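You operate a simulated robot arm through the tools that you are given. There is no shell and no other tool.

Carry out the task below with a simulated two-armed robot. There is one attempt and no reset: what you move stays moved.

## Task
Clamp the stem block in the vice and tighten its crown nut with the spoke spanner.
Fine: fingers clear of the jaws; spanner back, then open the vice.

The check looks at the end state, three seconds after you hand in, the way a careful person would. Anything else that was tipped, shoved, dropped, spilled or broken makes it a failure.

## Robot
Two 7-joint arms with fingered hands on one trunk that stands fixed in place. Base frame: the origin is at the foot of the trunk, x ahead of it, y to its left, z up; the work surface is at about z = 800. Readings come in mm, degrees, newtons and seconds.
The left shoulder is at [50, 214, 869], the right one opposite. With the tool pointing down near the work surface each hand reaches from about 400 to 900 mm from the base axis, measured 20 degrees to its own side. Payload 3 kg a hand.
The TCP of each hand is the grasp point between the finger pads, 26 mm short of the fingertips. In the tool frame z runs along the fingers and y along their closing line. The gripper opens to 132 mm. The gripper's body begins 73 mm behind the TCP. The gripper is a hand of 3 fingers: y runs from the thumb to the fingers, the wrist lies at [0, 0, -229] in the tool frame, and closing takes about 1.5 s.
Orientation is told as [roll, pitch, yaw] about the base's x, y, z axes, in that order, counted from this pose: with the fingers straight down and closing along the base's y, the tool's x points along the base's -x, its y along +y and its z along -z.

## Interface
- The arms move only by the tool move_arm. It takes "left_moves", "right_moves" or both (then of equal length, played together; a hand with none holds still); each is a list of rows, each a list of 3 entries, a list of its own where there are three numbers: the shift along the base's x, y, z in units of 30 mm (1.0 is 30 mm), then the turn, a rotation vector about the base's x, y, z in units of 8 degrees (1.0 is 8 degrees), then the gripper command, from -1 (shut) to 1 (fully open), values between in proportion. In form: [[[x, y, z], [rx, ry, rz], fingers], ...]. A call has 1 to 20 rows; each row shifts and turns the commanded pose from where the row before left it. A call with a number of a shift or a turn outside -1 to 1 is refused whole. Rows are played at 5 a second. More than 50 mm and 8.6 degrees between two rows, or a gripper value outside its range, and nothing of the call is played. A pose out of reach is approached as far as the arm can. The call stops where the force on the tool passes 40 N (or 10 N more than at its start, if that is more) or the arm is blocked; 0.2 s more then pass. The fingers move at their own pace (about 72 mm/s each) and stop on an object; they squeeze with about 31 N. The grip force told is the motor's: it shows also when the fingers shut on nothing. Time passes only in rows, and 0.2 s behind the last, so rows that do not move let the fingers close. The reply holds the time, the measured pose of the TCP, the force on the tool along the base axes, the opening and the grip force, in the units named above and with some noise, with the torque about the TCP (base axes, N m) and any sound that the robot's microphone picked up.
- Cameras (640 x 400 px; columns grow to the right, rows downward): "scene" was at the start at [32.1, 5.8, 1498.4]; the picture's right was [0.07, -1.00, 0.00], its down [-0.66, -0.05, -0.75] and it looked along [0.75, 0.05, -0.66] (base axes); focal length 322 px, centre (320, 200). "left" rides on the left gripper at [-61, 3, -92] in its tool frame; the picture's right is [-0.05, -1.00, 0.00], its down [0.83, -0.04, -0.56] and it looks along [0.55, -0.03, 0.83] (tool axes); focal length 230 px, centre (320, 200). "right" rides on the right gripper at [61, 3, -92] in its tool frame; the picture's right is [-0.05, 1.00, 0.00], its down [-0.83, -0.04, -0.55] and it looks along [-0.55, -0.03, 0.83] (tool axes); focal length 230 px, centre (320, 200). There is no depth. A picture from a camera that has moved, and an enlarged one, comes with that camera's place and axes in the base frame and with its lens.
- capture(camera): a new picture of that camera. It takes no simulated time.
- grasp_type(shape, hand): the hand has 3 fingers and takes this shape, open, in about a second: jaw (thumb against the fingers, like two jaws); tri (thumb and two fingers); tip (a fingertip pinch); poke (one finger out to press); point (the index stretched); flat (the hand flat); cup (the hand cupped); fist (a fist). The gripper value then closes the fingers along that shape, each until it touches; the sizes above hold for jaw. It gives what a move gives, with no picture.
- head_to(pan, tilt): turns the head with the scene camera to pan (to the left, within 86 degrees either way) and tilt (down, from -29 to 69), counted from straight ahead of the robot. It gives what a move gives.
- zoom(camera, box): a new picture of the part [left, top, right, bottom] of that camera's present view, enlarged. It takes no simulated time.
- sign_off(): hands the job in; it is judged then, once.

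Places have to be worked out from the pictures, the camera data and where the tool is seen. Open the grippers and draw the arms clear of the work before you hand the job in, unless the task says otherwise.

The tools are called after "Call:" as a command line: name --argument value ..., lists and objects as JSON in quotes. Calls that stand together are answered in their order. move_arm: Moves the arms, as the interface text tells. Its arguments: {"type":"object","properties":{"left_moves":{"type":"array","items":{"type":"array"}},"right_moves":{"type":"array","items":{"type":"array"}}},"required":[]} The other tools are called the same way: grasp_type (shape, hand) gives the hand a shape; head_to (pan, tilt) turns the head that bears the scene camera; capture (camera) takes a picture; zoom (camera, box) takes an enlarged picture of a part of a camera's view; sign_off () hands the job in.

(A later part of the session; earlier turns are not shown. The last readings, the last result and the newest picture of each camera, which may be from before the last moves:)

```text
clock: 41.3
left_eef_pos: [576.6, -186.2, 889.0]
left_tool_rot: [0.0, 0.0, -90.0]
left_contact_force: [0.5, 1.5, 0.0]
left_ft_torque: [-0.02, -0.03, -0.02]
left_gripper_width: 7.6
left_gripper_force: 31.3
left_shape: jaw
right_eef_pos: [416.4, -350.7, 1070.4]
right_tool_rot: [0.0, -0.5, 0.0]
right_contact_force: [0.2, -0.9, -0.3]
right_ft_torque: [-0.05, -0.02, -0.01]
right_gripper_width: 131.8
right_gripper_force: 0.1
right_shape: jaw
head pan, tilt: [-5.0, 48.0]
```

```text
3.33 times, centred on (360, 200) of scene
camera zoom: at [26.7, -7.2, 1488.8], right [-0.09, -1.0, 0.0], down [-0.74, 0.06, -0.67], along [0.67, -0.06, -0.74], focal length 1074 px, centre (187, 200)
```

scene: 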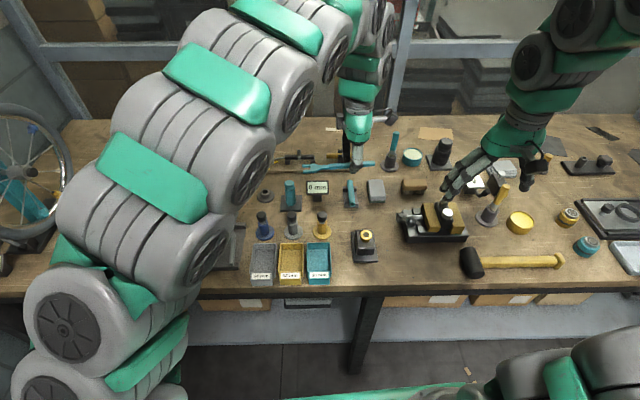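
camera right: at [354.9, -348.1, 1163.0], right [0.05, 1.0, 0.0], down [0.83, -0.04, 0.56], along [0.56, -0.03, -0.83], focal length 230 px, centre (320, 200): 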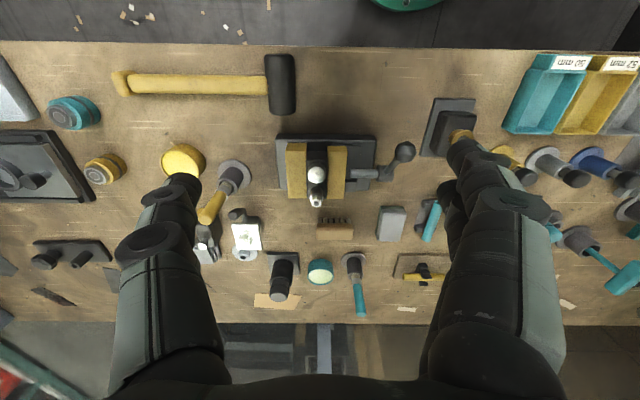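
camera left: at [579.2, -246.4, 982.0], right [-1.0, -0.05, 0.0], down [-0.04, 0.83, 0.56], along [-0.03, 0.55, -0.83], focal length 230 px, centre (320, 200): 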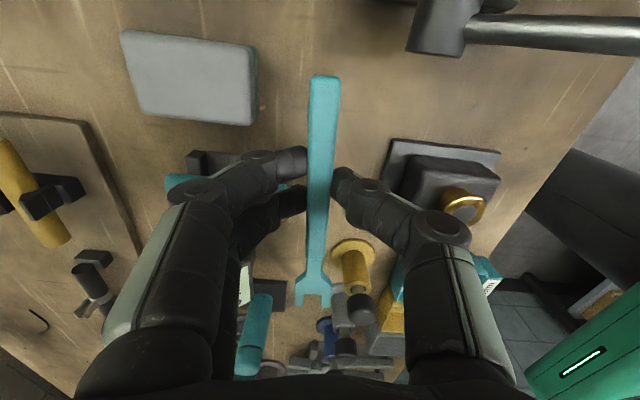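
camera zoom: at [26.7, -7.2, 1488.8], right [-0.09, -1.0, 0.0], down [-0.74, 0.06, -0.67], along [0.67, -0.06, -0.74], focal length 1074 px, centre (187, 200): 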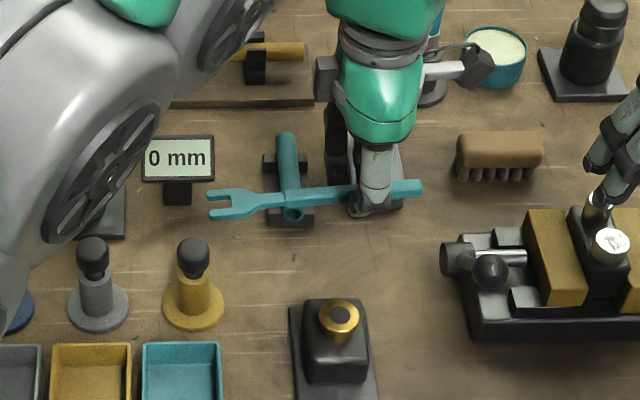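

Clearances look right in both views. I lower to TCP z ≈ 829, then ease down to light contact.

Call:
move_arm --left_moves '[[[0, 0, -0.9], [0, 0, 0], -1], [[0, 0, -0.8], [0, 0, 0], -1], [[0, 0, -0.2], [0, 0, 0], -1], [[0, 0, -0.07], [0, 0, 0], -1], [[0, 0, -0.05], [0, 0, 0], -1], [[0, 0, 0], [0, 0, 0], -1]]'

Call:
zoom --camera "scene" --box '[300, 160, 420, 250]'

```text
clock: 42.7
left_eef_pos: [576.5, -185.6, 826.0]
left_tool_rot: [0.0, 0.0, -90.0]
left_contact_force: [0.5, -0.4, -0.9]
left_ft_torque: [-0.04, -0.01, 0.0]
left_gripper_width: 7.6
left_gripper_force: 30.8
left_shape: jaw
right_eef_pos: [417.3, -351.7, 1071.0]
right_tool_rot: [-0.1, -0.4, 0.0]
right_contact_force: [0.5, 0.1, 0.4]
right_ft_torque: [0.03, 0.0, 0.0]
right_gripper_width: 132.1
right_gripper_force: 0.1
right_shape: jaw
head pan, tilt: [-5.0, 48.0]
```

```text
4.44 times, centred on (360, 205) of scene
camera zoom: at [26.7, -7.2, 1488.8], right [-0.09, -1.0, 0.0], down [-0.74, 0.06, -0.67], along [0.67, -0.06, -0.74], focal length 1431 px, centre (142, 178)
```

zoom: 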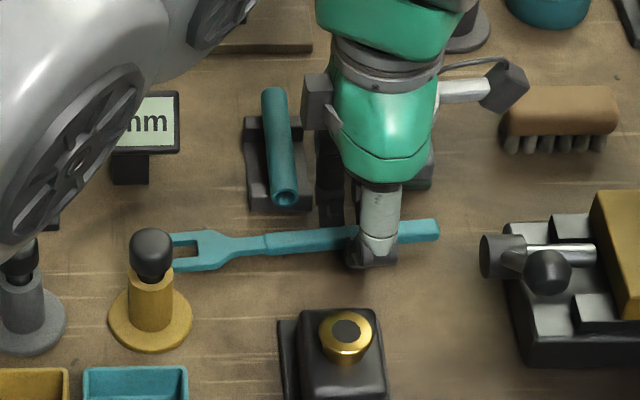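

Still no contact at 826, so I creep further down in 1.5 mm steps.

Call:
move_arm --left_moves '[[[0, 0, -0.05], [0, 0, 0], -1], [[0, 0, -0.05], [0, 0, 0], -1], [[0, 0, 0], [0, 0, 0], -1]]'

```text
clock: 43.5
left_eef_pos: [575.6, -184.2, 826.1]
left_tool_rot: [0.2, -0.1, -90.0]
left_contact_force: [-3.7, 1.8, 36.8]
left_ft_torque: [0.06, 0.22, 0.02]
left_gripper_width: 9.5
left_gripper_force: 30.6
left_shape: jaw
right_eef_pos: [418.3, -351.6, 1072.0]
right_tool_rot: [0.0, -0.4, 0.0]
right_contact_force: [1.2, 0.5, -0.2]
right_ft_torque: [-0.01, -0.01, -0.01]
right_gripper_width: 132.0
right_gripper_force: 0.1
right_shape: jaw
head pan, tilt: [-5.0, 48.0]
```

Contact at about 826. I relieve it by 2 mm, then open the fingers modestly and look.

Call:
move_arm --left_moves '[[[0, 0, 0.07], [0, 0, 0], -1], [[0, 0, 0], [0, 0, 0], -0.8], [[0, 0, 0], [0, 0, 0], -0.65], [[0, 0, 0], [0, 0, 0], -0.5], [[0, 0, 0], [0, 0, 0], -0.45], [[0, 0, 0], [0, 0, 0], -0.45]]'

Call:
capture --camera "left"

Call:
zoom --camera "scene" --box '[300, 160, 420, 250]'

```text
clock: 44.9
left_eef_pos: [575.0, -183.9, 826.1]
left_tool_rot: [0.0, -0.1, -90.0]
left_contact_force: [-0.5, -0.5, 5.7]
left_ft_torque: [-0.03, 0.04, 0.0]
left_gripper_width: 34.4
left_gripper_force: 0.1
left_shape: jaw
right_eef_pos: [417.8, -351.3, 1070.8]
right_tool_rot: [-0.1, -0.4, 0.0]
right_contact_force: [-0.3, -0.2, 0.2]
right_ft_torque: [0.0, -0.01, 0.04]
right_gripper_width: 131.7
right_gripper_force: 0.2
right_shape: jaw
head pan, tilt: [-5.0, 48.0]
```

```text
taken
camera left: at [579.0, -245.2, 919.4], right [-1.0, -0.05, 0.0], down [-0.04, 0.83, 0.56], along [-0.03, 0.55, -0.83], focal length 230 px, centre (320, 200)
```

left: 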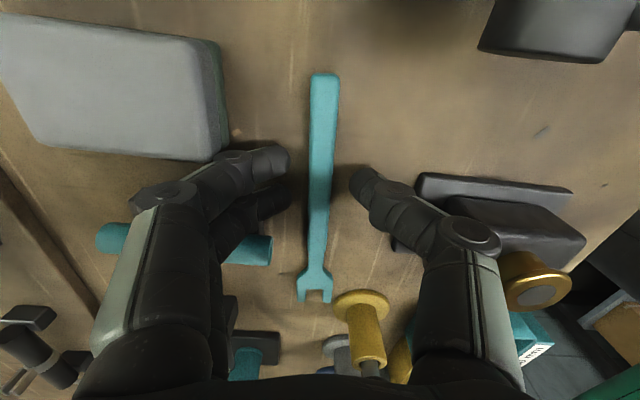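

```text
4.44 times, centred on (360, 205) of scene
camera zoom: at [26.6, -7.2, 1488.8], right [-0.09, -1.0, 0.0], down [-0.74, 0.06, -0.67], along [0.67, -0.06, -0.74], focal length 1431 px, centre (142, 178)
```

zoom: 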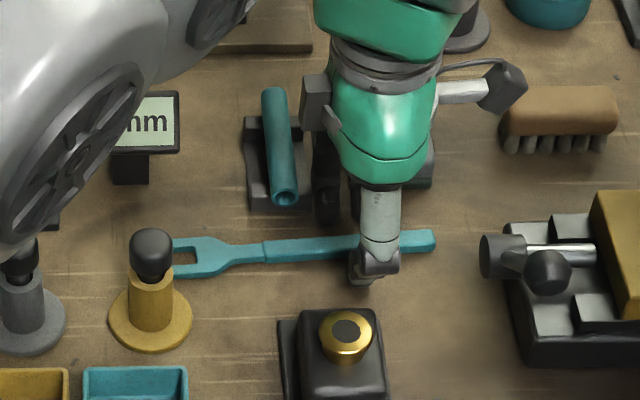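

The spanner lies flat on the bench. I raise the left hand straight up and take it away to the left.

Call:
move_arm --left_moves '[[[0, 0, 0.5], [0, 0, 0], -0.45], [[0, 0, 1], [0, 0, 0], -0.45], [[0, 0, 1], [0, 0, 0], -0.45], [[0, 0, 1], [0, 0, 0], -0.3], [[0, 0, 1], [0, 0, 0], -0.3], [[0, 0, 1], [0, 0, 0], -0.3], [[0, 0, 1], [0, 0, 0], -0.3], [[0, 1, 0.3], [0, 0, 0], -0.3], [[0, 1, 0.3], [0, 0, 0], -0.3], [[0, 1, 0.3], [0, 0, 0], -0.3], [[0, 1, 0.3], [0, 0, 0], -0.3], [[0, 1, 0.3], [0, 0, 0], -0.3], [[0, 1, 0], [0, 0, 0], -0.3], [[0, 1, 0], [0, 0, 0], -0.3], [[0, 1, 0], [0, 0, 0], -0.3], [[0, 1, 0], [0, 0, 0], -0.3], [[0, 1, 0], [0, 0, 0], -0.3], [[0, 1, 0], [0, 0, 0], -0.3], [[0, 1, 0], [0, 0, 0], -0.3], [[0, 1, 0], [0, 0, 0], -0.3]]'

Call:
capture --camera "scene"

Call:
zoom --camera "scene" --box '[300, 160, 420, 250]'

```text
clock: 49.1
left_eef_pos: [575.1, 206.3, 1068.2]
left_tool_rot: [0.0, 0.0, -90.0]
left_contact_force: [0.9, 0.7, 0.0]
left_ft_torque: [-0.01, -0.04, -0.02]
left_gripper_width: 46.2
left_gripper_force: 0.0
left_shape: jaw
right_eef_pos: [418.1, -351.4, 1071.7]
right_tool_rot: [0.0, -0.4, 0.0]
right_contact_force: [-0.4, -0.7, -0.2]
right_ft_torque: [0.0, 0.0, 0.03]
right_gripper_width: 131.9
right_gripper_force: 0.0
right_shape: jaw
head pan, tilt: [-5.0, 48.0]
```

```text
taken
```

scene: 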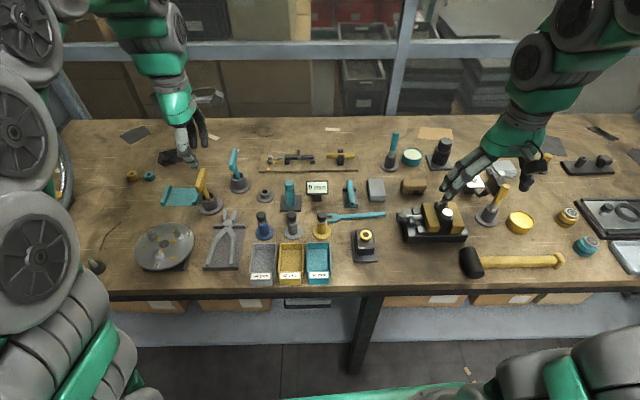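

```text
4.44 times, centred on (360, 205) of scene
camera zoom: at [26.7, -7.1, 1488.8], right [-0.09, -1.0, 0.0], down [-0.74, 0.06, -0.67], along [0.67, -0.06, -0.74], focal length 1431 px, centre (142, 178)
```

zoom: 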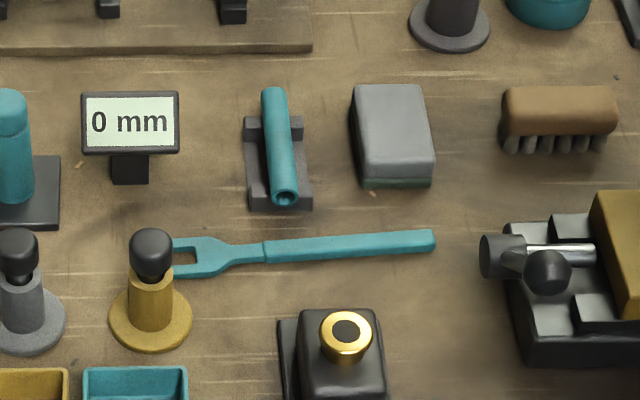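

The spanner rests cleanly on the free strip. Now I bring the right hand over it with yaw +90, so that its camera sees the fork later.

Call:
move_arm --right_moves '[[[0.439, 0.461, 0], [0, 0, 0.9375], 0.3], [[0.439, 0.461, 0], [0, 0, 0.9375], 0], [[0.439, 0.461, 0], [0, 0, 0.9375], -0.2], [[0.439, 0.461, 0], [0, 0, 0.9375], -0.35], [[0.439, 0.461, 0], [0, 0, 0.9375], -0.35], [[0.439, 0.461, 0], [0, 0, 0.9375], -0.35], [[0.439, 0.461, -0.6], [0, 0, 0.9375], -0.35], [[0.439, 0.461, -0.6], [0, 0, 0.9375], -0.35], [[0.439, 0.461, -0.6], [0, 0, 0.9375], -0.35], [[0.439, 0.461, -0.6], [0, 0, 0.9375], -0.35], [[0.439, 0.461, -0.6], [0, 0, 0.9375], -0.35], [[0.439, 0.461, -0.6], [0, 0, 0.9375], -0.35], [[0, 0, 0], [0, 0, 0], -0.35]]'

Call:
capture --camera "right"

Call:
capture --camera "scene"

```text
clock: 51.9
left_eef_pos: [574.5, 204.6, 1068.4]
left_tool_rot: [0.0, -0.1, -90.0]
left_contact_force: [0.6, -0.6, 0.3]
left_ft_torque: [-0.03, 0.0, 0.0]
left_gripper_width: 46.0
left_gripper_force: 0.0
left_shape: jaw
right_eef_pos: [575.4, -185.1, 961.9]
right_tool_rot: [0.0, -0.4, 90.1]
right_contact_force: [-0.5, -0.2, -0.6]
right_ft_torque: [-0.03, -0.04, -0.02]
right_gripper_width: 43.2
right_gripper_force: 0.0
right_shape: jaw
head pan, tilt: [-5.0, 48.0]
```

```text
taken
camera right: at [572.1, -247.4, 1054.7], right [-1.0, 0.05, 0.0], down [0.04, 0.83, 0.56], along [0.03, 0.56, -0.83], focal length 230 px, centre (320, 200)
```

right: 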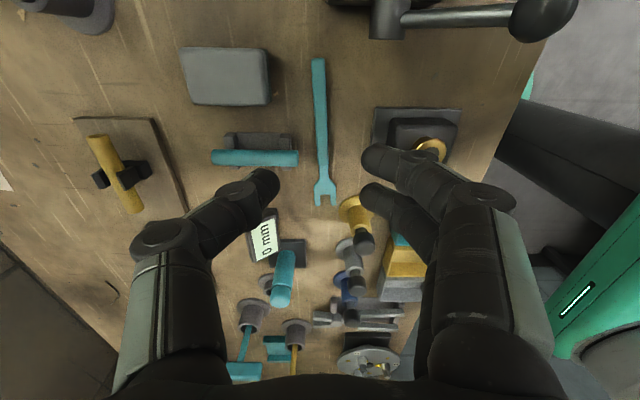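

```text
taken
```

scene: 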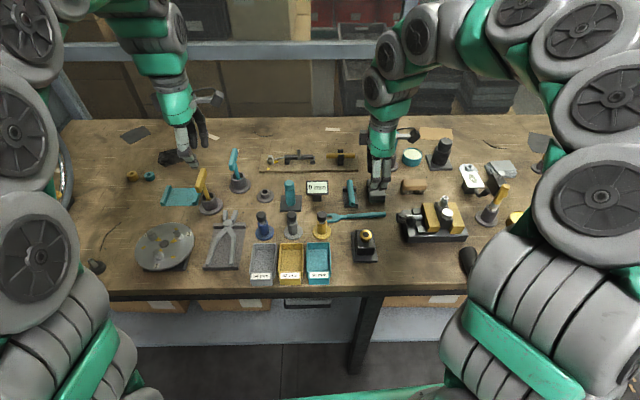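

The handle lies at x ≈ 575 under the TCP. I narrow the opening to keep the thumb clear of the tube and box, remove the small residual tilt, and go down to TCP z ≈ 828.

Call:
move_arm --right_moves '[[[0, 0, -1], [-0.05, 0, 0], -0.5], [[0, 0, -1], [0, 0, 0], -0.5], [[0, 0, -1], [0, 0, 0], -0.5], [[0, 0, -1], [0, 0, 0], -0.5], [[0, 0, -0.4], [0, 0, 0], -0.5], [[0, 0, -0.05], [0, 0, 0], -0.5], [[0, 0, 0], [0, 0, 0], -0.5]]'

Call:
capture --camera "right"

Call:
zoom --camera "scene" --box '[300, 160, 420, 250]'

```text
clock: 53.5
left_eef_pos: [574.8, 205.7, 1068.5]
left_tool_rot: [0.0, 0.0, -90.0]
left_contact_force: [-0.2, -0.5, 0.1]
left_ft_torque: [0.01, -0.01, -0.01]
left_gripper_width: 46.0
left_gripper_force: 0.0
left_shape: jaw
right_eef_pos: [576.6, -185.8, 829.2]
right_tool_rot: [0.0, 0.0, 90.0]
right_contact_force: [-0.3, -0.7, 0.1]
right_ft_torque: [0.0, -0.01, -0.05]
right_gripper_width: 33.2
right_gripper_force: 0.0
right_shape: jaw
head pan, tilt: [-5.0, 48.0]
```

```text
taken
camera right: at [573.2, -248.5, 921.9], right [-1.0, 0.05, 0.0], down [0.04, 0.83, 0.55], along [0.03, 0.55, -0.83], focal length 230 px, centre (320, 200)
```

right: 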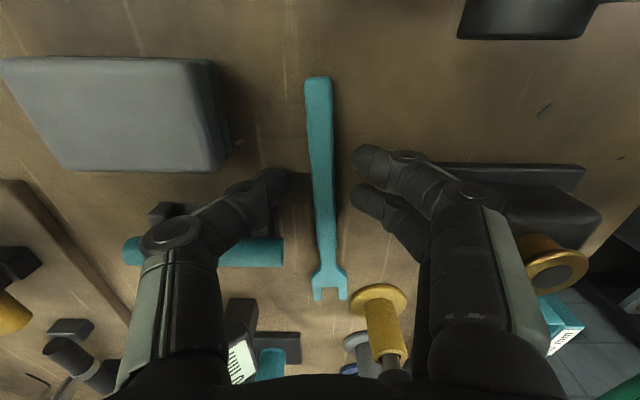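

```text
4.44 times, centred on (360, 205) of scene
camera zoom: at [26.7, -7.2, 1488.8], right [-0.09, -1.0, 0.0], down [-0.74, 0.06, -0.67], along [0.67, -0.06, -0.74], focal length 1431 px, centre (142, 178)
```

zoom: 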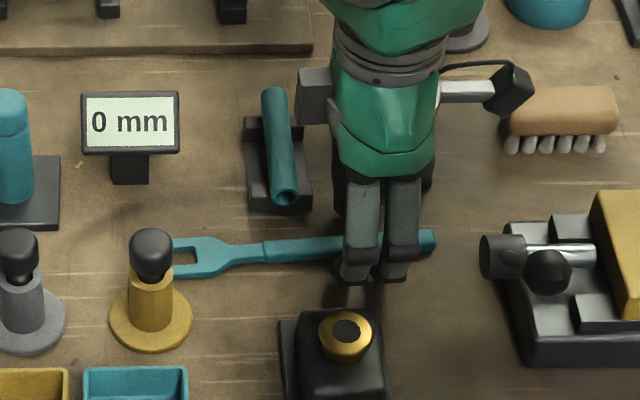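

Thumb and fingers straddle the handle symmetrically. I go 1.5 mm lower and close.

Call:
move_arm --right_moves '[[[0, 0, -0.05], [0, 0, 0], -0.5], [[0, 0, 0], [0, 0, 0], -0.8], [[0, 0, 0], [0, 0, 0], -1], [[0, 0, 0], [0, 0, 0], -1], [[0, 0, 0], [0, 0, 0], -1], [[0, 0, 0], [0, 0, 0], -1], [[0, 0, 0], [0, 0, 0], -1]]'

Call:
capture --camera "right"

```text
clock: 55.1
left_eef_pos: [573.6, 205.0, 1068.8]
left_tool_rot: [0.0, 0.0, -90.0]
left_contact_force: [-0.1, 0.3, 0.1]
left_ft_torque: [-0.01, 0.0, -0.04]
left_gripper_width: 46.0
left_gripper_force: 0.0
left_shape: jaw
right_eef_pos: [577.7, -185.2, 828.0]
right_tool_rot: [0.0, 0.0, 89.9]
right_contact_force: [0.3, 0.1, 1.6]
right_ft_torque: [0.0, -0.05, 0.02]
right_gripper_width: 7.7
right_gripper_force: 31.5
right_shape: jaw
head pan, tilt: [-5.0, 48.0]
```

```text
taken
camera right: at [573.2, -248.3, 920.3], right [-1.0, 0.05, 0.0], down [0.04, 0.83, 0.55], along [0.03, 0.55, -0.83], focal length 230 px, centre (320, 200)
```

right: 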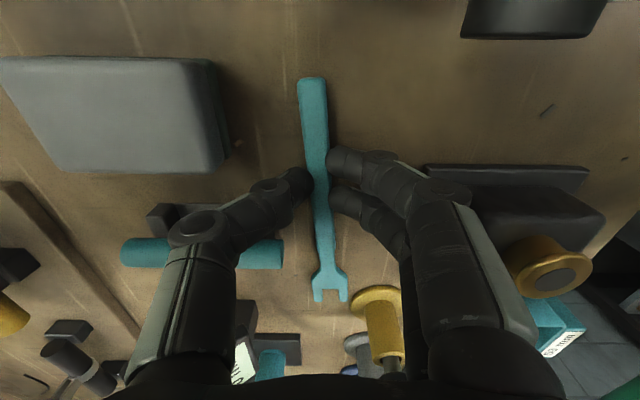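

The grip is 7.7 mm again, but the handle turned slightly in closing. I zoom on it to calibrate how the spanner sits in the hand.

Call:
zoom --camera "right" --box '[260, 60, 390, 320]'

Call:
zoom --camera "right" --box '[290, 240, 370, 320]'

Call:
zoom --camera "right" --box '[270, 60, 370, 160]'

```text
1.54 times, centred on (325, 190) of right
camera zoom: at [573.2, -248.3, 920.3], right [-1.0, 0.05, 0.0], down [0.04, 0.83, 0.55], along [0.03, 0.55, -0.83], focal length 354 px, centre (312, 215)
```

zoom: 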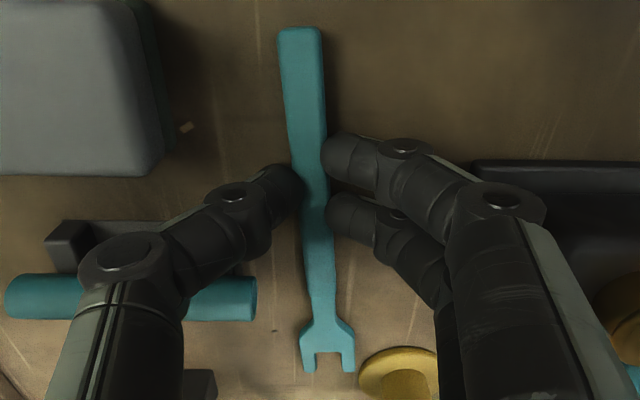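

```text
5.00 times, centred on (330, 280) of right
camera zoom: at [573.2, -248.3, 920.3], right [-1.0, 0.05, 0.0], down [0.04, 0.83, 0.55], along [0.03, 0.55, -0.83], focal length 1150 px, centre (270, -200)
```

zoom: 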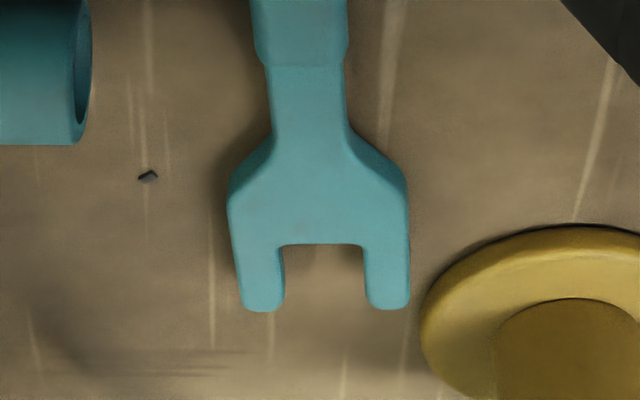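

```text
4.00 times, centred on (320, 110) of right
camera zoom: at [573.2, -248.3, 920.3], right [-1.0, 0.05, 0.0], down [0.04, 0.83, 0.55], along [0.03, 0.55, -0.83], focal length 920 px, centre (320, 560)
```

zoom: 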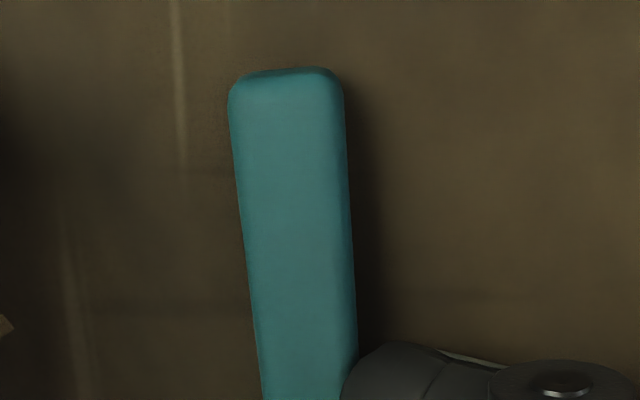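

In the hand frame the fork crotch is about 97 mm ahead of the TCP, offset about 3 mm sideways, and the spanner is turned 1.7°. The hex flats follow the vice, at about -2.8°. I lift it and carry it round to the stand-off south-west of the nut, with the fork heading ~57°.

Call:
move_arm --right_moves '[[[0, 0, 0.3], [0, 0, 0], -1], [[0, 0, 0.7], [0, 0, 0], -1], [[0, 0, 1], [0, 0, 0], -1], [[0, 0, 1], [0, 0, 0], -1], [[0, 0, 1], [0, 0, 0], -1], [[0, 0, 1], [0, 0, 0], -1], [[-0.389, -0.966, 0], [0, 0, -0.431], -1], [[-0.389, -0.966, 0], [0, 0, -0.431], -1], [[-0.389, -0.966, 0], [0, 0, -0.431], -1], [[-0.389, -0.966, 0], [0, 0, -0.431], -1], [[-0.389, -0.966, 0], [0, 0, -0.431], -1], [[-0.389, -0.966, 0], [0, 0, -0.431], -1], [[-0.389, -0.966, 0], [0, 0, -0.431], -1], [[-0.389, -0.966, 0], [0, 0, -0.431], -1], [[-0.389, -0.966, 0], [0, 0, -0.431], -1], [[-0.389, -0.966, 0], [0, 0, -0.431], -1], [[0, 0, 0], [0, 0, 0], -1]]'

Call:
capture --camera "right"

Call:
head_to --pan -25 --tilt 48

Call:
capture --camera "scene"

```text
clock: 58.7
left_eef_pos: [574.4, 204.7, 1067.2]
left_tool_rot: [0.0, 0.0, -90.0]
left_contact_force: [0.3, 0.3, 0.7]
left_ft_torque: [-0.02, -0.01, -0.03]
left_gripper_width: 45.7
left_gripper_force: 0.2
left_shape: jaw
right_eef_pos: [460.7, -475.9, 979.8]
right_tool_rot: [-0.1, 0.0, 55.3]
right_contact_force: [-0.3, 0.6, 0.1]
right_ft_torque: [0.03, 0.0, -0.01]
right_gripper_width: 3.1
right_gripper_force: 31.0
right_shape: jaw
head pan, tilt: [-5.0, 48.0]
```

```text
taken
camera right: at [422.1, -525.5, 1071.5], right [-0.79, 0.61, 0.0], down [0.51, 0.66, 0.55], along [0.34, 0.44, -0.83], focal length 230 px, centre (320, 200)
```

right: 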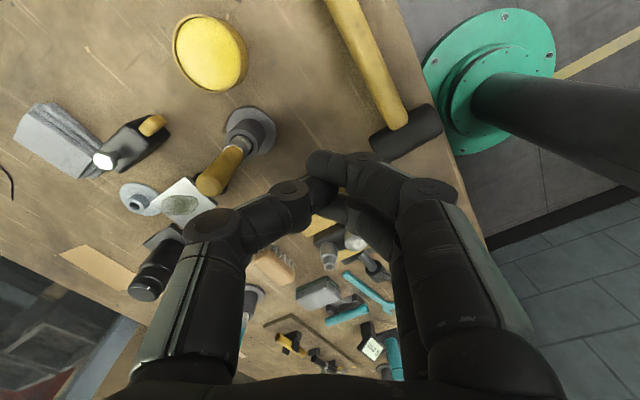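

```text
clock: 59.5
left_eef_pos: [575.2, 204.9, 1068.0]
left_tool_rot: [-0.1, 0.0, -90.1]
left_contact_force: [0.3, 1.1, 0.2]
left_ft_torque: [-0.02, -0.03, -0.01]
left_gripper_width: 45.7
left_gripper_force: 0.1
left_shape: jaw
right_eef_pos: [459.3, -475.9, 979.5]
right_tool_rot: [0.0, 0.0, 55.4]
right_contact_force: [-0.3, -0.1, 0.3]
right_ft_torque: [0.01, -0.03, -0.03]
right_gripper_width: 2.7
right_gripper_force: 30.9
right_shape: jaw
head pan, tilt: [-25.0, 48.0]
```

```text
taken
```

scene: 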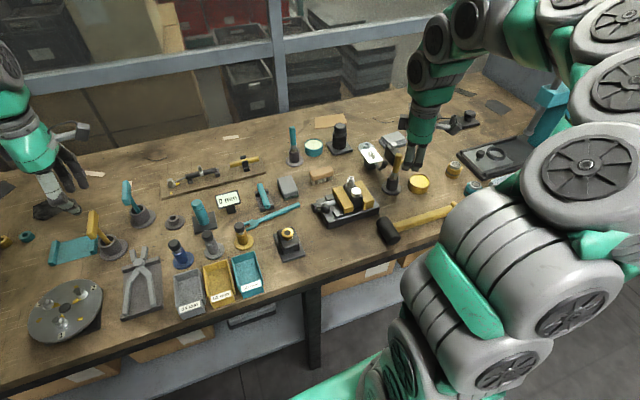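

The hand shut to 3 mm: the spanner slipped out on lifting and still lies on the bench. I check exactly where it is and whether anything was touched.

Call:
zoom --camera "scene" --box '[210, 165, 350, 260]'

Call:
zoom --camera "scene" --box '[235, 185, 315, 240]'

```text
4.21 times, centred on (280, 212) of scene
camera zoom: at [19.7, -33.5, 1488.8], right [-0.42, -0.91, 0.0], down [-0.67, 0.31, -0.67], along [0.61, -0.28, -0.74], focal length 1356 px, centre (488, 147)
```

zoom: 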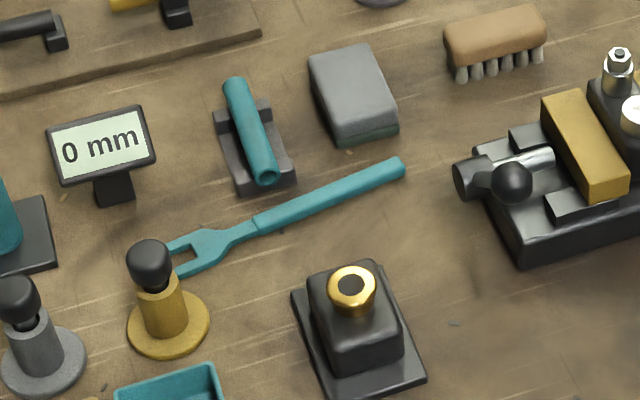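

```text
7.27 times, centred on (275, 212) of scene
camera zoom: at [19.7, -33.5, 1488.8], right [-0.42, -0.91, 0.0], down [-0.67, 0.31, -0.67], along [0.61, -0.28, -0.74], focal length 2342 px, centre (647, 109)
```

zoom: 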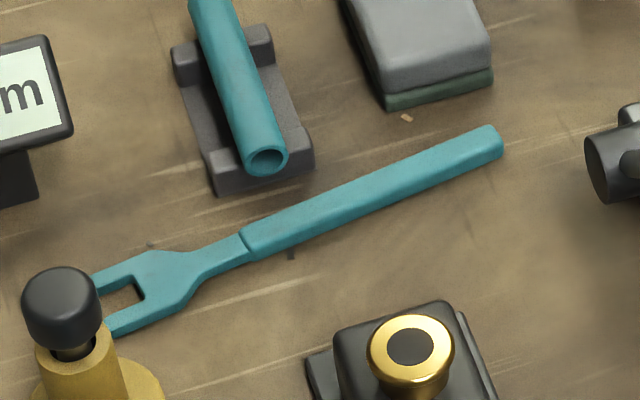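

The spanner lies flat and undisturbed neighbours around it, turned by about 4°; its handle is only ~8 mm high, so 2 mm of finger clearance over the bench was too much. I go back above it, aligned at yaw 94, to retry with the fingertips right on the bench.

Call:
move_arm --right_moves '[[[0.423, 0.987, 0], [0, 0, 0.484], -1], [[0.423, 0.987, 0], [0, 0, 0.484], -1], [[0.423, 0.987, 0], [0, 0, 0.484], -1], [[0.423, 0.987, 0], [0, 0, 0.484], -1], [[0.423, 0.987, 0], [0, 0, 0.484], -1], [[0.423, 0.987, 0], [0, 0, 0.484], -0.8], [[0.423, 0.987, 0], [0, 0, 0.484], -0.5], [[0.423, 0.987, 0], [0, 0, 0.484], -0.5], [[0.423, 0.987, 0], [0, 0, 0.484], -0.5], [[0.423, 0.987, 0], [0, 0, 0.484], -0.5], [[0, 0, -1], [0, 0, 0], -0.5], [[0, 0, -1], [0, 0, 0], -0.5], [[0, 0, 0], [0, 0, 0], -0.5]]'

Call:
capture --camera "right"

Call:
zoom --camera "right" --box '[250, 50, 390, 250]'

```text
clock: 62.3
left_eef_pos: [574.4, 207.2, 1068.5]
left_tool_rot: [0.0, -0.1, -90.1]
left_contact_force: [-0.1, -0.9, 0.7]
left_ft_torque: [0.02, -0.07, 0.01]
left_gripper_width: 45.8
left_gripper_force: 0.0
left_shape: jaw
right_eef_pos: [586.1, -178.2, 919.4]
right_tool_rot: [-0.1, -0.1, 94.2]
right_contact_force: [0.0, -0.1, -0.5]
right_ft_torque: [0.01, 0.0, 0.02]
right_gripper_width: 32.7
right_gripper_force: 0.1
right_shape: jaw
head pan, tilt: [-25.0, 48.0]
```

```text
taken
camera right: at [587.6, -241.0, 1011.3], right [-1.0, -0.02, 0.0], down [-0.02, 0.83, 0.55], along [-0.01, 0.55, -0.83], focal length 230 px, centre (320, 200)
```

right: 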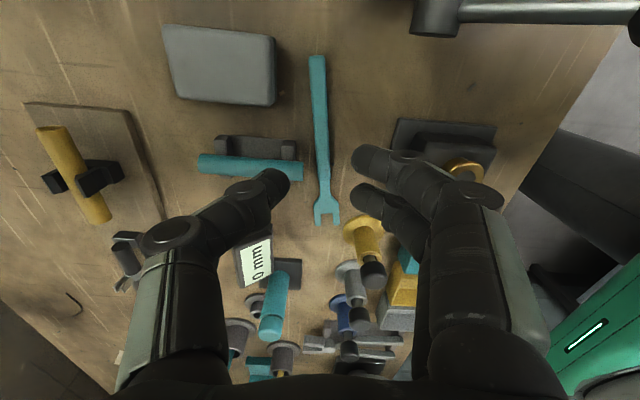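

```text
2.00 times, centred on (320, 150) of right
camera zoom: at [587.6, -241.0, 1011.3], right [-1.0, -0.02, 0.0], down [-0.02, 0.83, 0.55], along [-0.01, 0.55, -0.83], focal length 460 px, centre (320, 300)
```

zoom: 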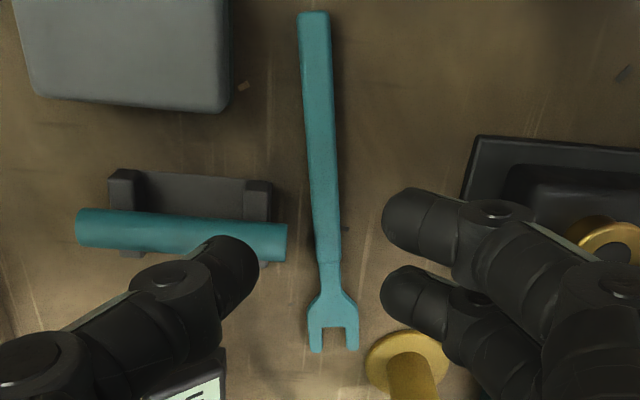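

Handle axis at x ≈ 586 at y = -184, direction ~95°. I shift 6 mm back, narrow the opening to 26 mm and go down until the tips just touch the bench.

Call:
move_arm --right_moves '[[[0, -0.2, -0.9], [0, 0, 0.1], -0.6], [[0, 0, -1], [0, 0, 0], -0.6], [[0, 0, -0.9], [0, 0, 0], -0.6], [[0, 0, -0.2], [0, 0, 0], -0.6], [[0, 0, -0.07], [0, 0, 0], -0.6], [[0, 0, -0.05], [0, 0, 0], -0.6], [[0, 0, 0], [0, 0, 0], -0.6]]'

```text
clock: 63.9
left_eef_pos: [574.6, 204.8, 1068.1]
left_tool_rot: [0.1, 0.0, -90.0]
left_contact_force: [0.1, 0.0, -1.1]
left_ft_torque: [0.02, 0.0, 0.01]
left_gripper_width: 46.0
left_gripper_force: 0.0
left_shape: jaw
right_eef_pos: [586.0, -186.4, 824.6]
right_tool_rot: [-0.1, 0.1, 95.1]
right_contact_force: [-3.6, -1.5, 11.0]
right_ft_torque: [-0.05, 0.22, -0.02]
right_gripper_width: 17.1
right_gripper_force: 31.5
right_shape: jaw
head pan, tilt: [-25.0, 48.0]
```

There's light table contact (11 N), and the fingers already read 17 mm. I look before closing.

Call:
capture --camera "right"

Call:
zoom --camera "scene" --box '[235, 185, 315, 240]'

```text
taken
camera right: at [587.5, -247.8, 917.1], right [-1.0, -0.03, 0.0], down [-0.03, 0.83, 0.55], along [-0.02, 0.55, -0.83], focal length 230 px, centre (320, 200)
```

right: 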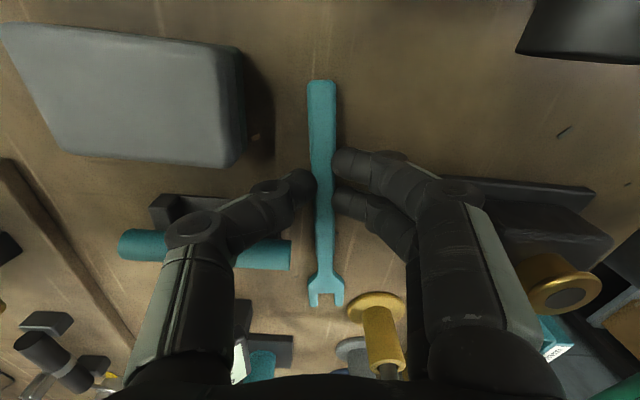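

```text
7.27 times, centred on (275, 212) of scene
camera zoom: at [19.5, -33.6, 1488.8], right [-0.42, -0.91, 0.0], down [-0.67, 0.31, -0.67], along [0.61, -0.28, -0.74], focal length 2342 px, centre (647, 109)
```

zoom: 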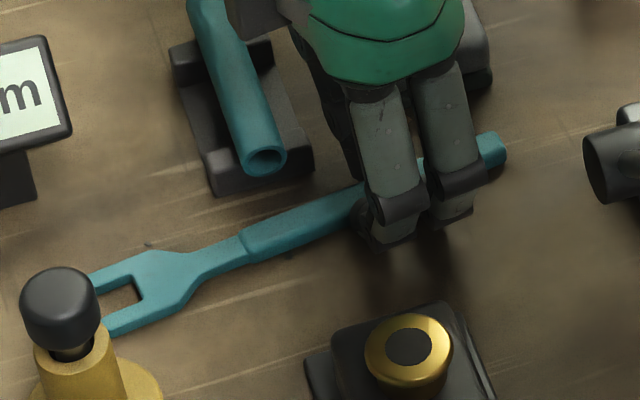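

The pads are right at the handle sides. I close fully and check the reading.

Call:
move_arm --right_moves '[[[0, 0, 0], [0, 0, 0], -0.8], [[0, 0, 0], [0, 0, 0], -1], [[0, 0, 0], [0, 0, 0], -1], [[0, 0, 0], [0, 0, 0], -1], [[0, 0, 0], [0, 0, 0], -1], [[0, 0, 0], [0, 0, 0], -1]]'

Call:
capture --camera "right"

```text
clock: 65.3
left_eef_pos: [575.1, 205.3, 1068.3]
left_tool_rot: [0.0, -0.1, -90.0]
left_contact_force: [0.5, 0.4, -0.2]
left_ft_torque: [0.0, -0.03, -0.01]
left_gripper_width: 45.8
left_gripper_force: 0.1
left_shape: jaw
right_eef_pos: [587.0, -185.8, 825.1]
right_tool_rot: [-0.1, 0.1, 95.0]
right_contact_force: [2.6, -0.7, 15.7]
right_ft_torque: [-0.03, -0.11, 0.01]
right_gripper_width: 15.4
right_gripper_force: 31.1
right_shape: jaw
head pan, tilt: [-25.0, 48.0]
```

```text
taken
camera right: at [587.8, -247.6, 917.3], right [-1.0, -0.03, 0.0], down [-0.03, 0.83, 0.55], along [-0.02, 0.55, -0.83], focal length 230 px, centre (320, 200)
```

right: 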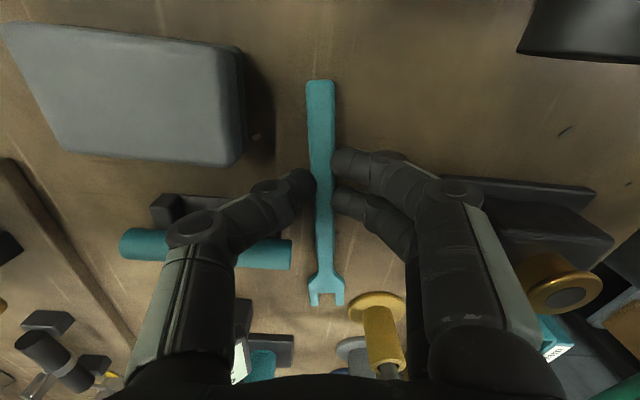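

The grip now reads 15 mm, so the pads really sit on the handle's sides. I lift slowly by 30 mm and look.

Call:
move_arm --right_moves '[[[0, 0, 0.1], [0, 0, 0], -1], [[0, 0, 0.2], [0, 0, 0], -1], [[0, 0, 0.3], [0, 0, 0], -1], [[0, 0, 0.4], [0, 0, 0], -1], [[0, 0, 0], [0, 0, 0], -1]]'

Call:
capture --camera "right"

Call:
zoom --camera "scene" --box '[235, 175, 315, 240]'

```text
clock: 66.5
left_eef_pos: [575.3, 205.1, 1067.2]
left_tool_rot: [0.0, 0.0, -90.0]
left_contact_force: [-0.3, 0.0, 0.1]
left_ft_torque: [0.01, 0.01, 0.0]
left_gripper_width: 45.9
left_gripper_force: 0.1
left_shape: jaw
right_eef_pos: [587.4, -186.0, 855.8]
right_tool_rot: [0.0, 0.0, 95.0]
right_contact_force: [0.1, 0.2, -0.7]
right_ft_torque: [-0.02, -0.03, 0.0]
right_gripper_width: 14.7
right_gripper_force: 30.8
right_shape: jaw
head pan, tilt: [-25.0, 48.0]
```

```text
taken
camera right: at [588.3, -247.9, 947.8], right [-1.0, -0.04, 0.0], down [-0.03, 0.83, 0.55], along [-0.02, 0.55, -0.83], focal length 230 px, centre (320, 200)
```

right: 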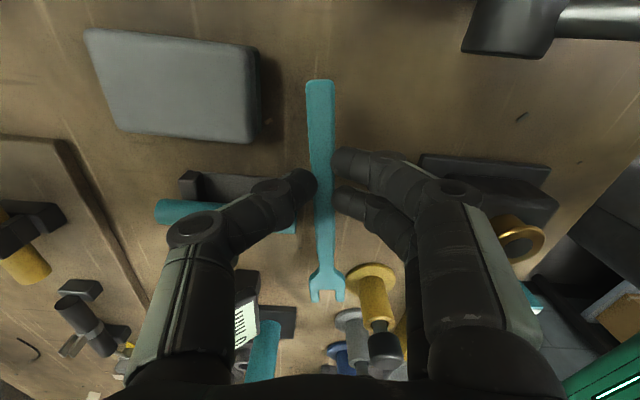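

```text
6.15 times, centred on (275, 208) of scene
camera zoom: at [19.6, -33.6, 1488.8], right [-0.42, -0.91, 0.0], down [-0.67, 0.31, -0.67], along [0.61, -0.28, -0.74], focal length 1982 px, centre (597, 154)
```

zoom: 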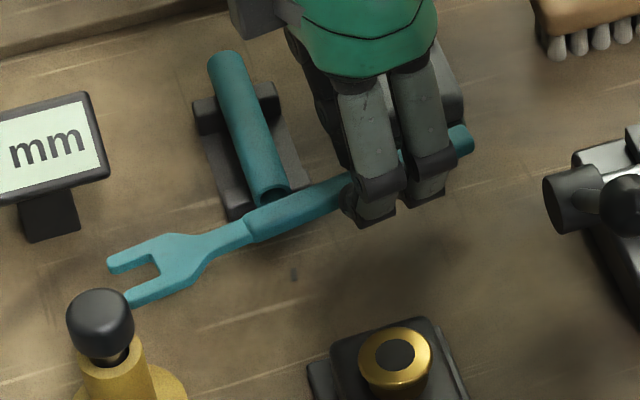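

The spanner is up and held. I calibrate its place in the hand again with zooms.

Call:
zoom --camera "right" --box '[290, 240, 370, 320]'

Call:
zoom --camera "right" --box '[270, 60, 370, 160]'

```text
5.00 times, centred on (330, 280) of right
camera zoom: at [588.3, -247.9, 947.8], right [-1.0, -0.04, 0.0], down [-0.03, 0.83, 0.55], along [-0.02, 0.55, -0.83], focal length 1150 px, centre (270, -200)
```

zoom: 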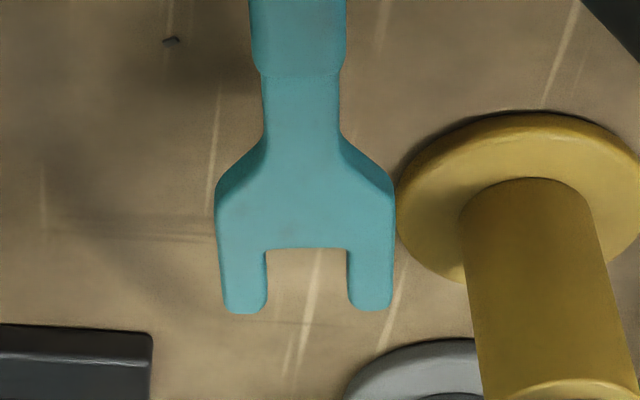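

```text
4.00 times, centred on (320, 110) of right
camera zoom: at [588.3, -247.9, 947.8], right [-1.0, -0.04, 0.0], down [-0.03, 0.83, 0.55], along [-0.02, 0.55, -0.83], focal length 920 px, centre (320, 560)
```

zoom: 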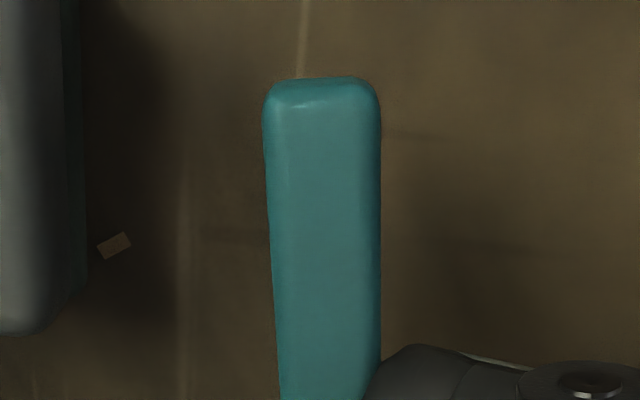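

The fork axis is nearly in line with the hand (offset ~0.3 mm, -0.7°), with a slight fork-down sag of about 2°. I lift and carry it to the stand-off at yaw ~58.

Call:
move_arm --right_moves '[[[0, 0, 0.5], [0, 0, 0], -1], [[0, 0, 0.8], [0, 0, 0], -1], [[0, 0, 0.9], [0, 0, 0], -1], [[0, 0, 0.9], [0, 0, 0], -1], [[0, 0, 0.9], [0, 0, 0], -1], [[-0.423, -0.974, 0], [0, 0, -0.464], -1], [[-0.423, -0.974, 0], [0, 0, -0.464], -1], [[-0.423, -0.974, 0], [0, 0, -0.464], -1], [[-0.423, -0.974, 0], [0, 0, -0.464], -1], [[-0.423, -0.974, 0], [0, 0, -0.464], -1], [[-0.423, -0.974, 0], [0, 0, -0.464], -1], [[-0.423, -0.974, 0], [0, 0, -0.464], -1], [[-0.423, -0.974, 0], [0, 0, -0.464], -1], [[-0.423, -0.974, 0], [0, 0, -0.464], -1], [[-0.423, -0.974, 0], [0, 0, -0.464], -1], [[0, 0, 0], [0, 0, 0], -1]]'

Call:
capture --camera "right"

Call:
capture --camera "scene"

```text
clock: 69.9
left_eef_pos: [575.3, 205.5, 1067.5]
left_tool_rot: [0.0, 0.1, -90.0]
left_contact_force: [-0.7, -0.2, -0.1]
left_ft_torque: [-0.02, -0.01, -0.02]
left_gripper_width: 45.9
left_gripper_force: 0.1
left_shape: jaw
right_eef_pos: [460.8, -477.6, 974.9]
right_tool_rot: [0.0, 0.0, 57.8]
right_contact_force: [-0.3, -0.3, -1.3]
right_ft_torque: [-0.04, 0.0, 0.0]
right_gripper_width: 14.0
right_gripper_force: 30.9
right_shape: jaw
head pan, tilt: [-25.0, 48.0]
```

```text
taken
camera right: at [425.8, -528.7, 1066.9], right [-0.82, 0.58, 0.0], down [0.48, 0.68, 0.55], along [0.32, 0.45, -0.83], focal length 230 px, centre (320, 200)
```

right: 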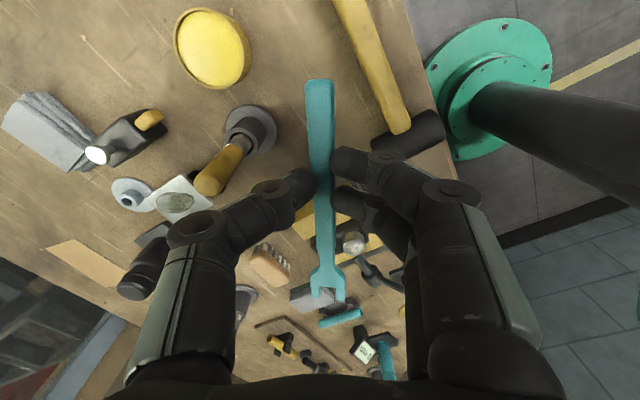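

```text
taken
```

scene: 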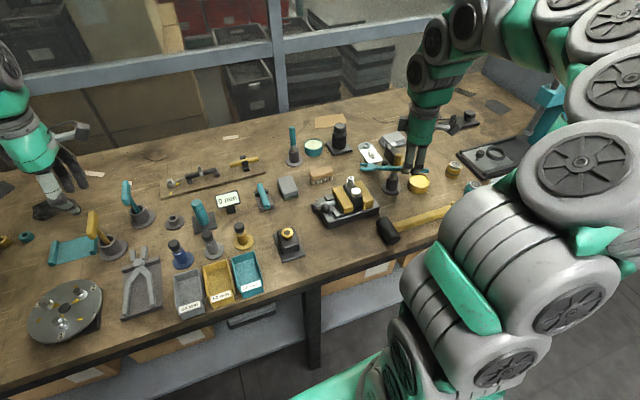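

The grip reading has crept from 15.4 to 14.0 mm, so I check whether the spanner is slipping.

Call:
zoom --camera "right" --box '[290, 240, 370, 320]'

Call:
zoom --camera "right" --box '[270, 60, 370, 160]'

Call:
zoom --camera "scene" --box '[330, 140, 450, 220]'

```text
5.00 times, centred on (330, 280) of right
camera zoom: at [425.8, -528.7, 1066.9], right [-0.82, 0.58, 0.0], down [0.48, 0.68, 0.55], along [0.32, 0.45, -0.83], focal length 1150 px, centre (270, -200)
```

zoom: 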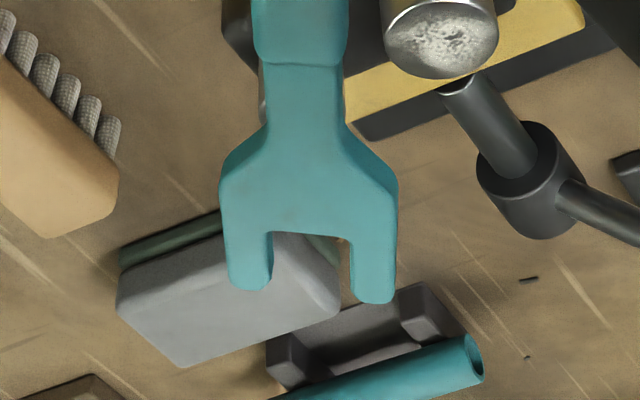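

```text
4.00 times, centred on (320, 110) of right
camera zoom: at [425.8, -528.7, 1066.9], right [-0.82, 0.58, 0.0], down [0.48, 0.68, 0.55], along [0.32, 0.45, -0.83], focal length 920 px, centre (320, 560)
```

zoom: 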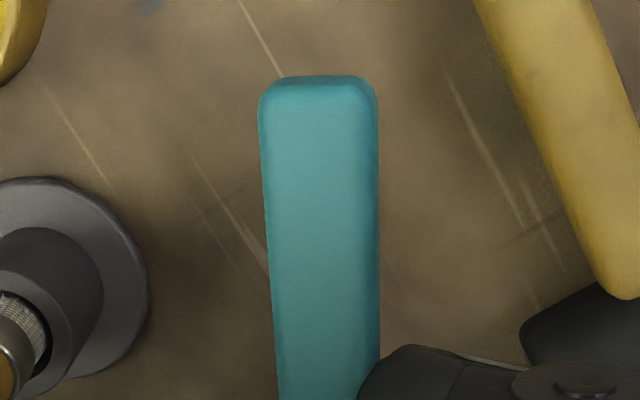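

```text
5.00 times, centred on (390, 180) of scene
camera zoom: at [19.6, -33.6, 1488.8], right [-0.42, -0.91, 0.0], down [-0.67, 0.31, -0.67], along [0.61, -0.28, -0.74], focal length 1610 px, centre (-30, 300)
```

zoom: 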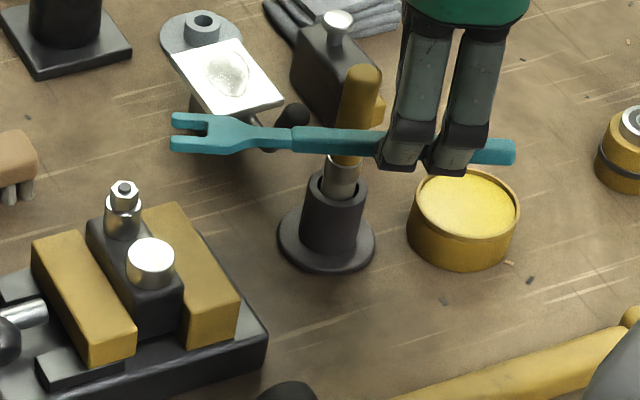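

The fork has sagged and rolled a little more: this table grip holds only near the very fingertips. I look closely at how the handle sits between them before deciding.

Call:
zoom --camera "scene" --box '[360, 150, 440, 190]'

Call:
zoom --camera "right" --box '[260, 130, 400, 250]'

```text
8.00 times, centred on (400, 170) of scene
camera zoom: at [19.6, -33.6, 1488.8], right [-0.42, -0.91, 0.0], down [-0.67, 0.31, -0.67], along [0.61, -0.28, -0.74], focal length 2576 px, centre (-320, 440)
```

zoom: 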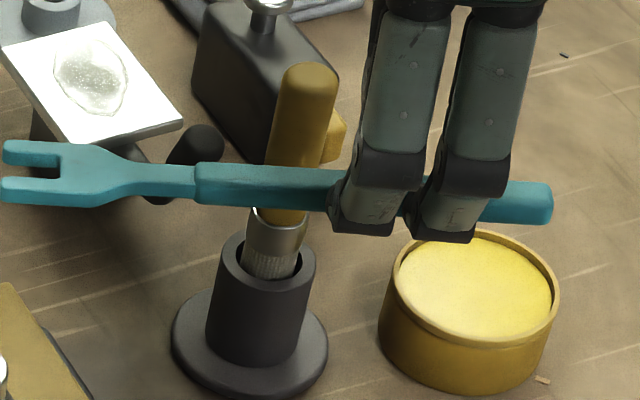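

```text
3.33 times, centred on (330, 190) of right
camera zoom: at [425.8, -528.7, 1066.9], right [-0.82, 0.58, 0.0], down [0.48, 0.68, 0.55], along [0.32, 0.45, -0.83], focal length 767 px, centre (287, 233)
```

zoom: 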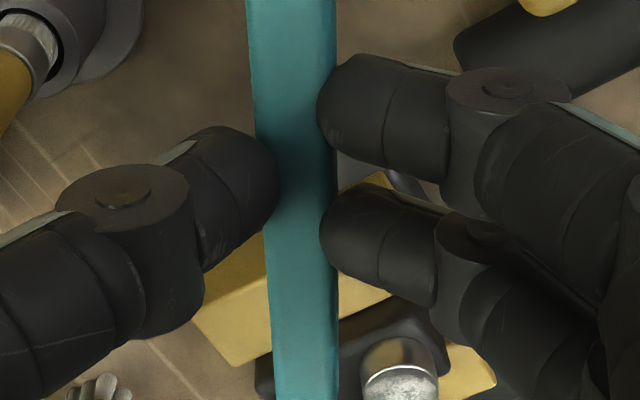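

I wait one second without moving to see whether it creeps on its own.

Call:
move_arm --right_moves '[[[0, 0, 0], [0, 0, 0], -1], [[0, 0, 0], [0, 0, 0], -1], [[0, 0, 0], [0, 0, 0], -1], [[0, 0, 0], [0, 0, 0], -1], [[0, 0, 0], [0, 0, 0], -1]]'

Call:
zoom --camera "right" --box '[290, 240, 370, 320]'

```text
clock: 71.1
left_eef_pos: [574.9, 204.6, 1067.4]
left_tool_rot: [0.0, -0.1, -90.1]
left_contact_force: [-0.1, 0.3, 0.3]
left_ft_torque: [0.03, 0.04, -0.01]
left_gripper_width: 46.0
left_gripper_force: 0.0
left_shape: jaw
right_eef_pos: [462.6, -477.2, 974.6]
right_tool_rot: [0.0, 0.0, 57.9]
right_contact_force: [0.7, -0.1, -1.3]
right_ft_torque: [-0.01, 0.01, 0.01]
right_gripper_width: 13.9
right_gripper_force: 31.1
right_shape: jaw
head pan, tilt: [-25.0, 48.0]
```

```text
5.00 times, centred on (330, 280) of right
camera zoom: at [426.0, -528.3, 1066.9], right [-0.82, 0.57, 0.0], down [0.48, 0.68, 0.55], along [0.32, 0.45, -0.83], focal length 1150 px, centre (270, -200)
```

zoom: 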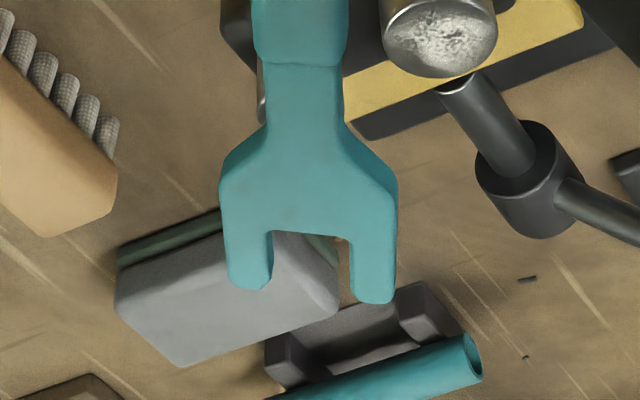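

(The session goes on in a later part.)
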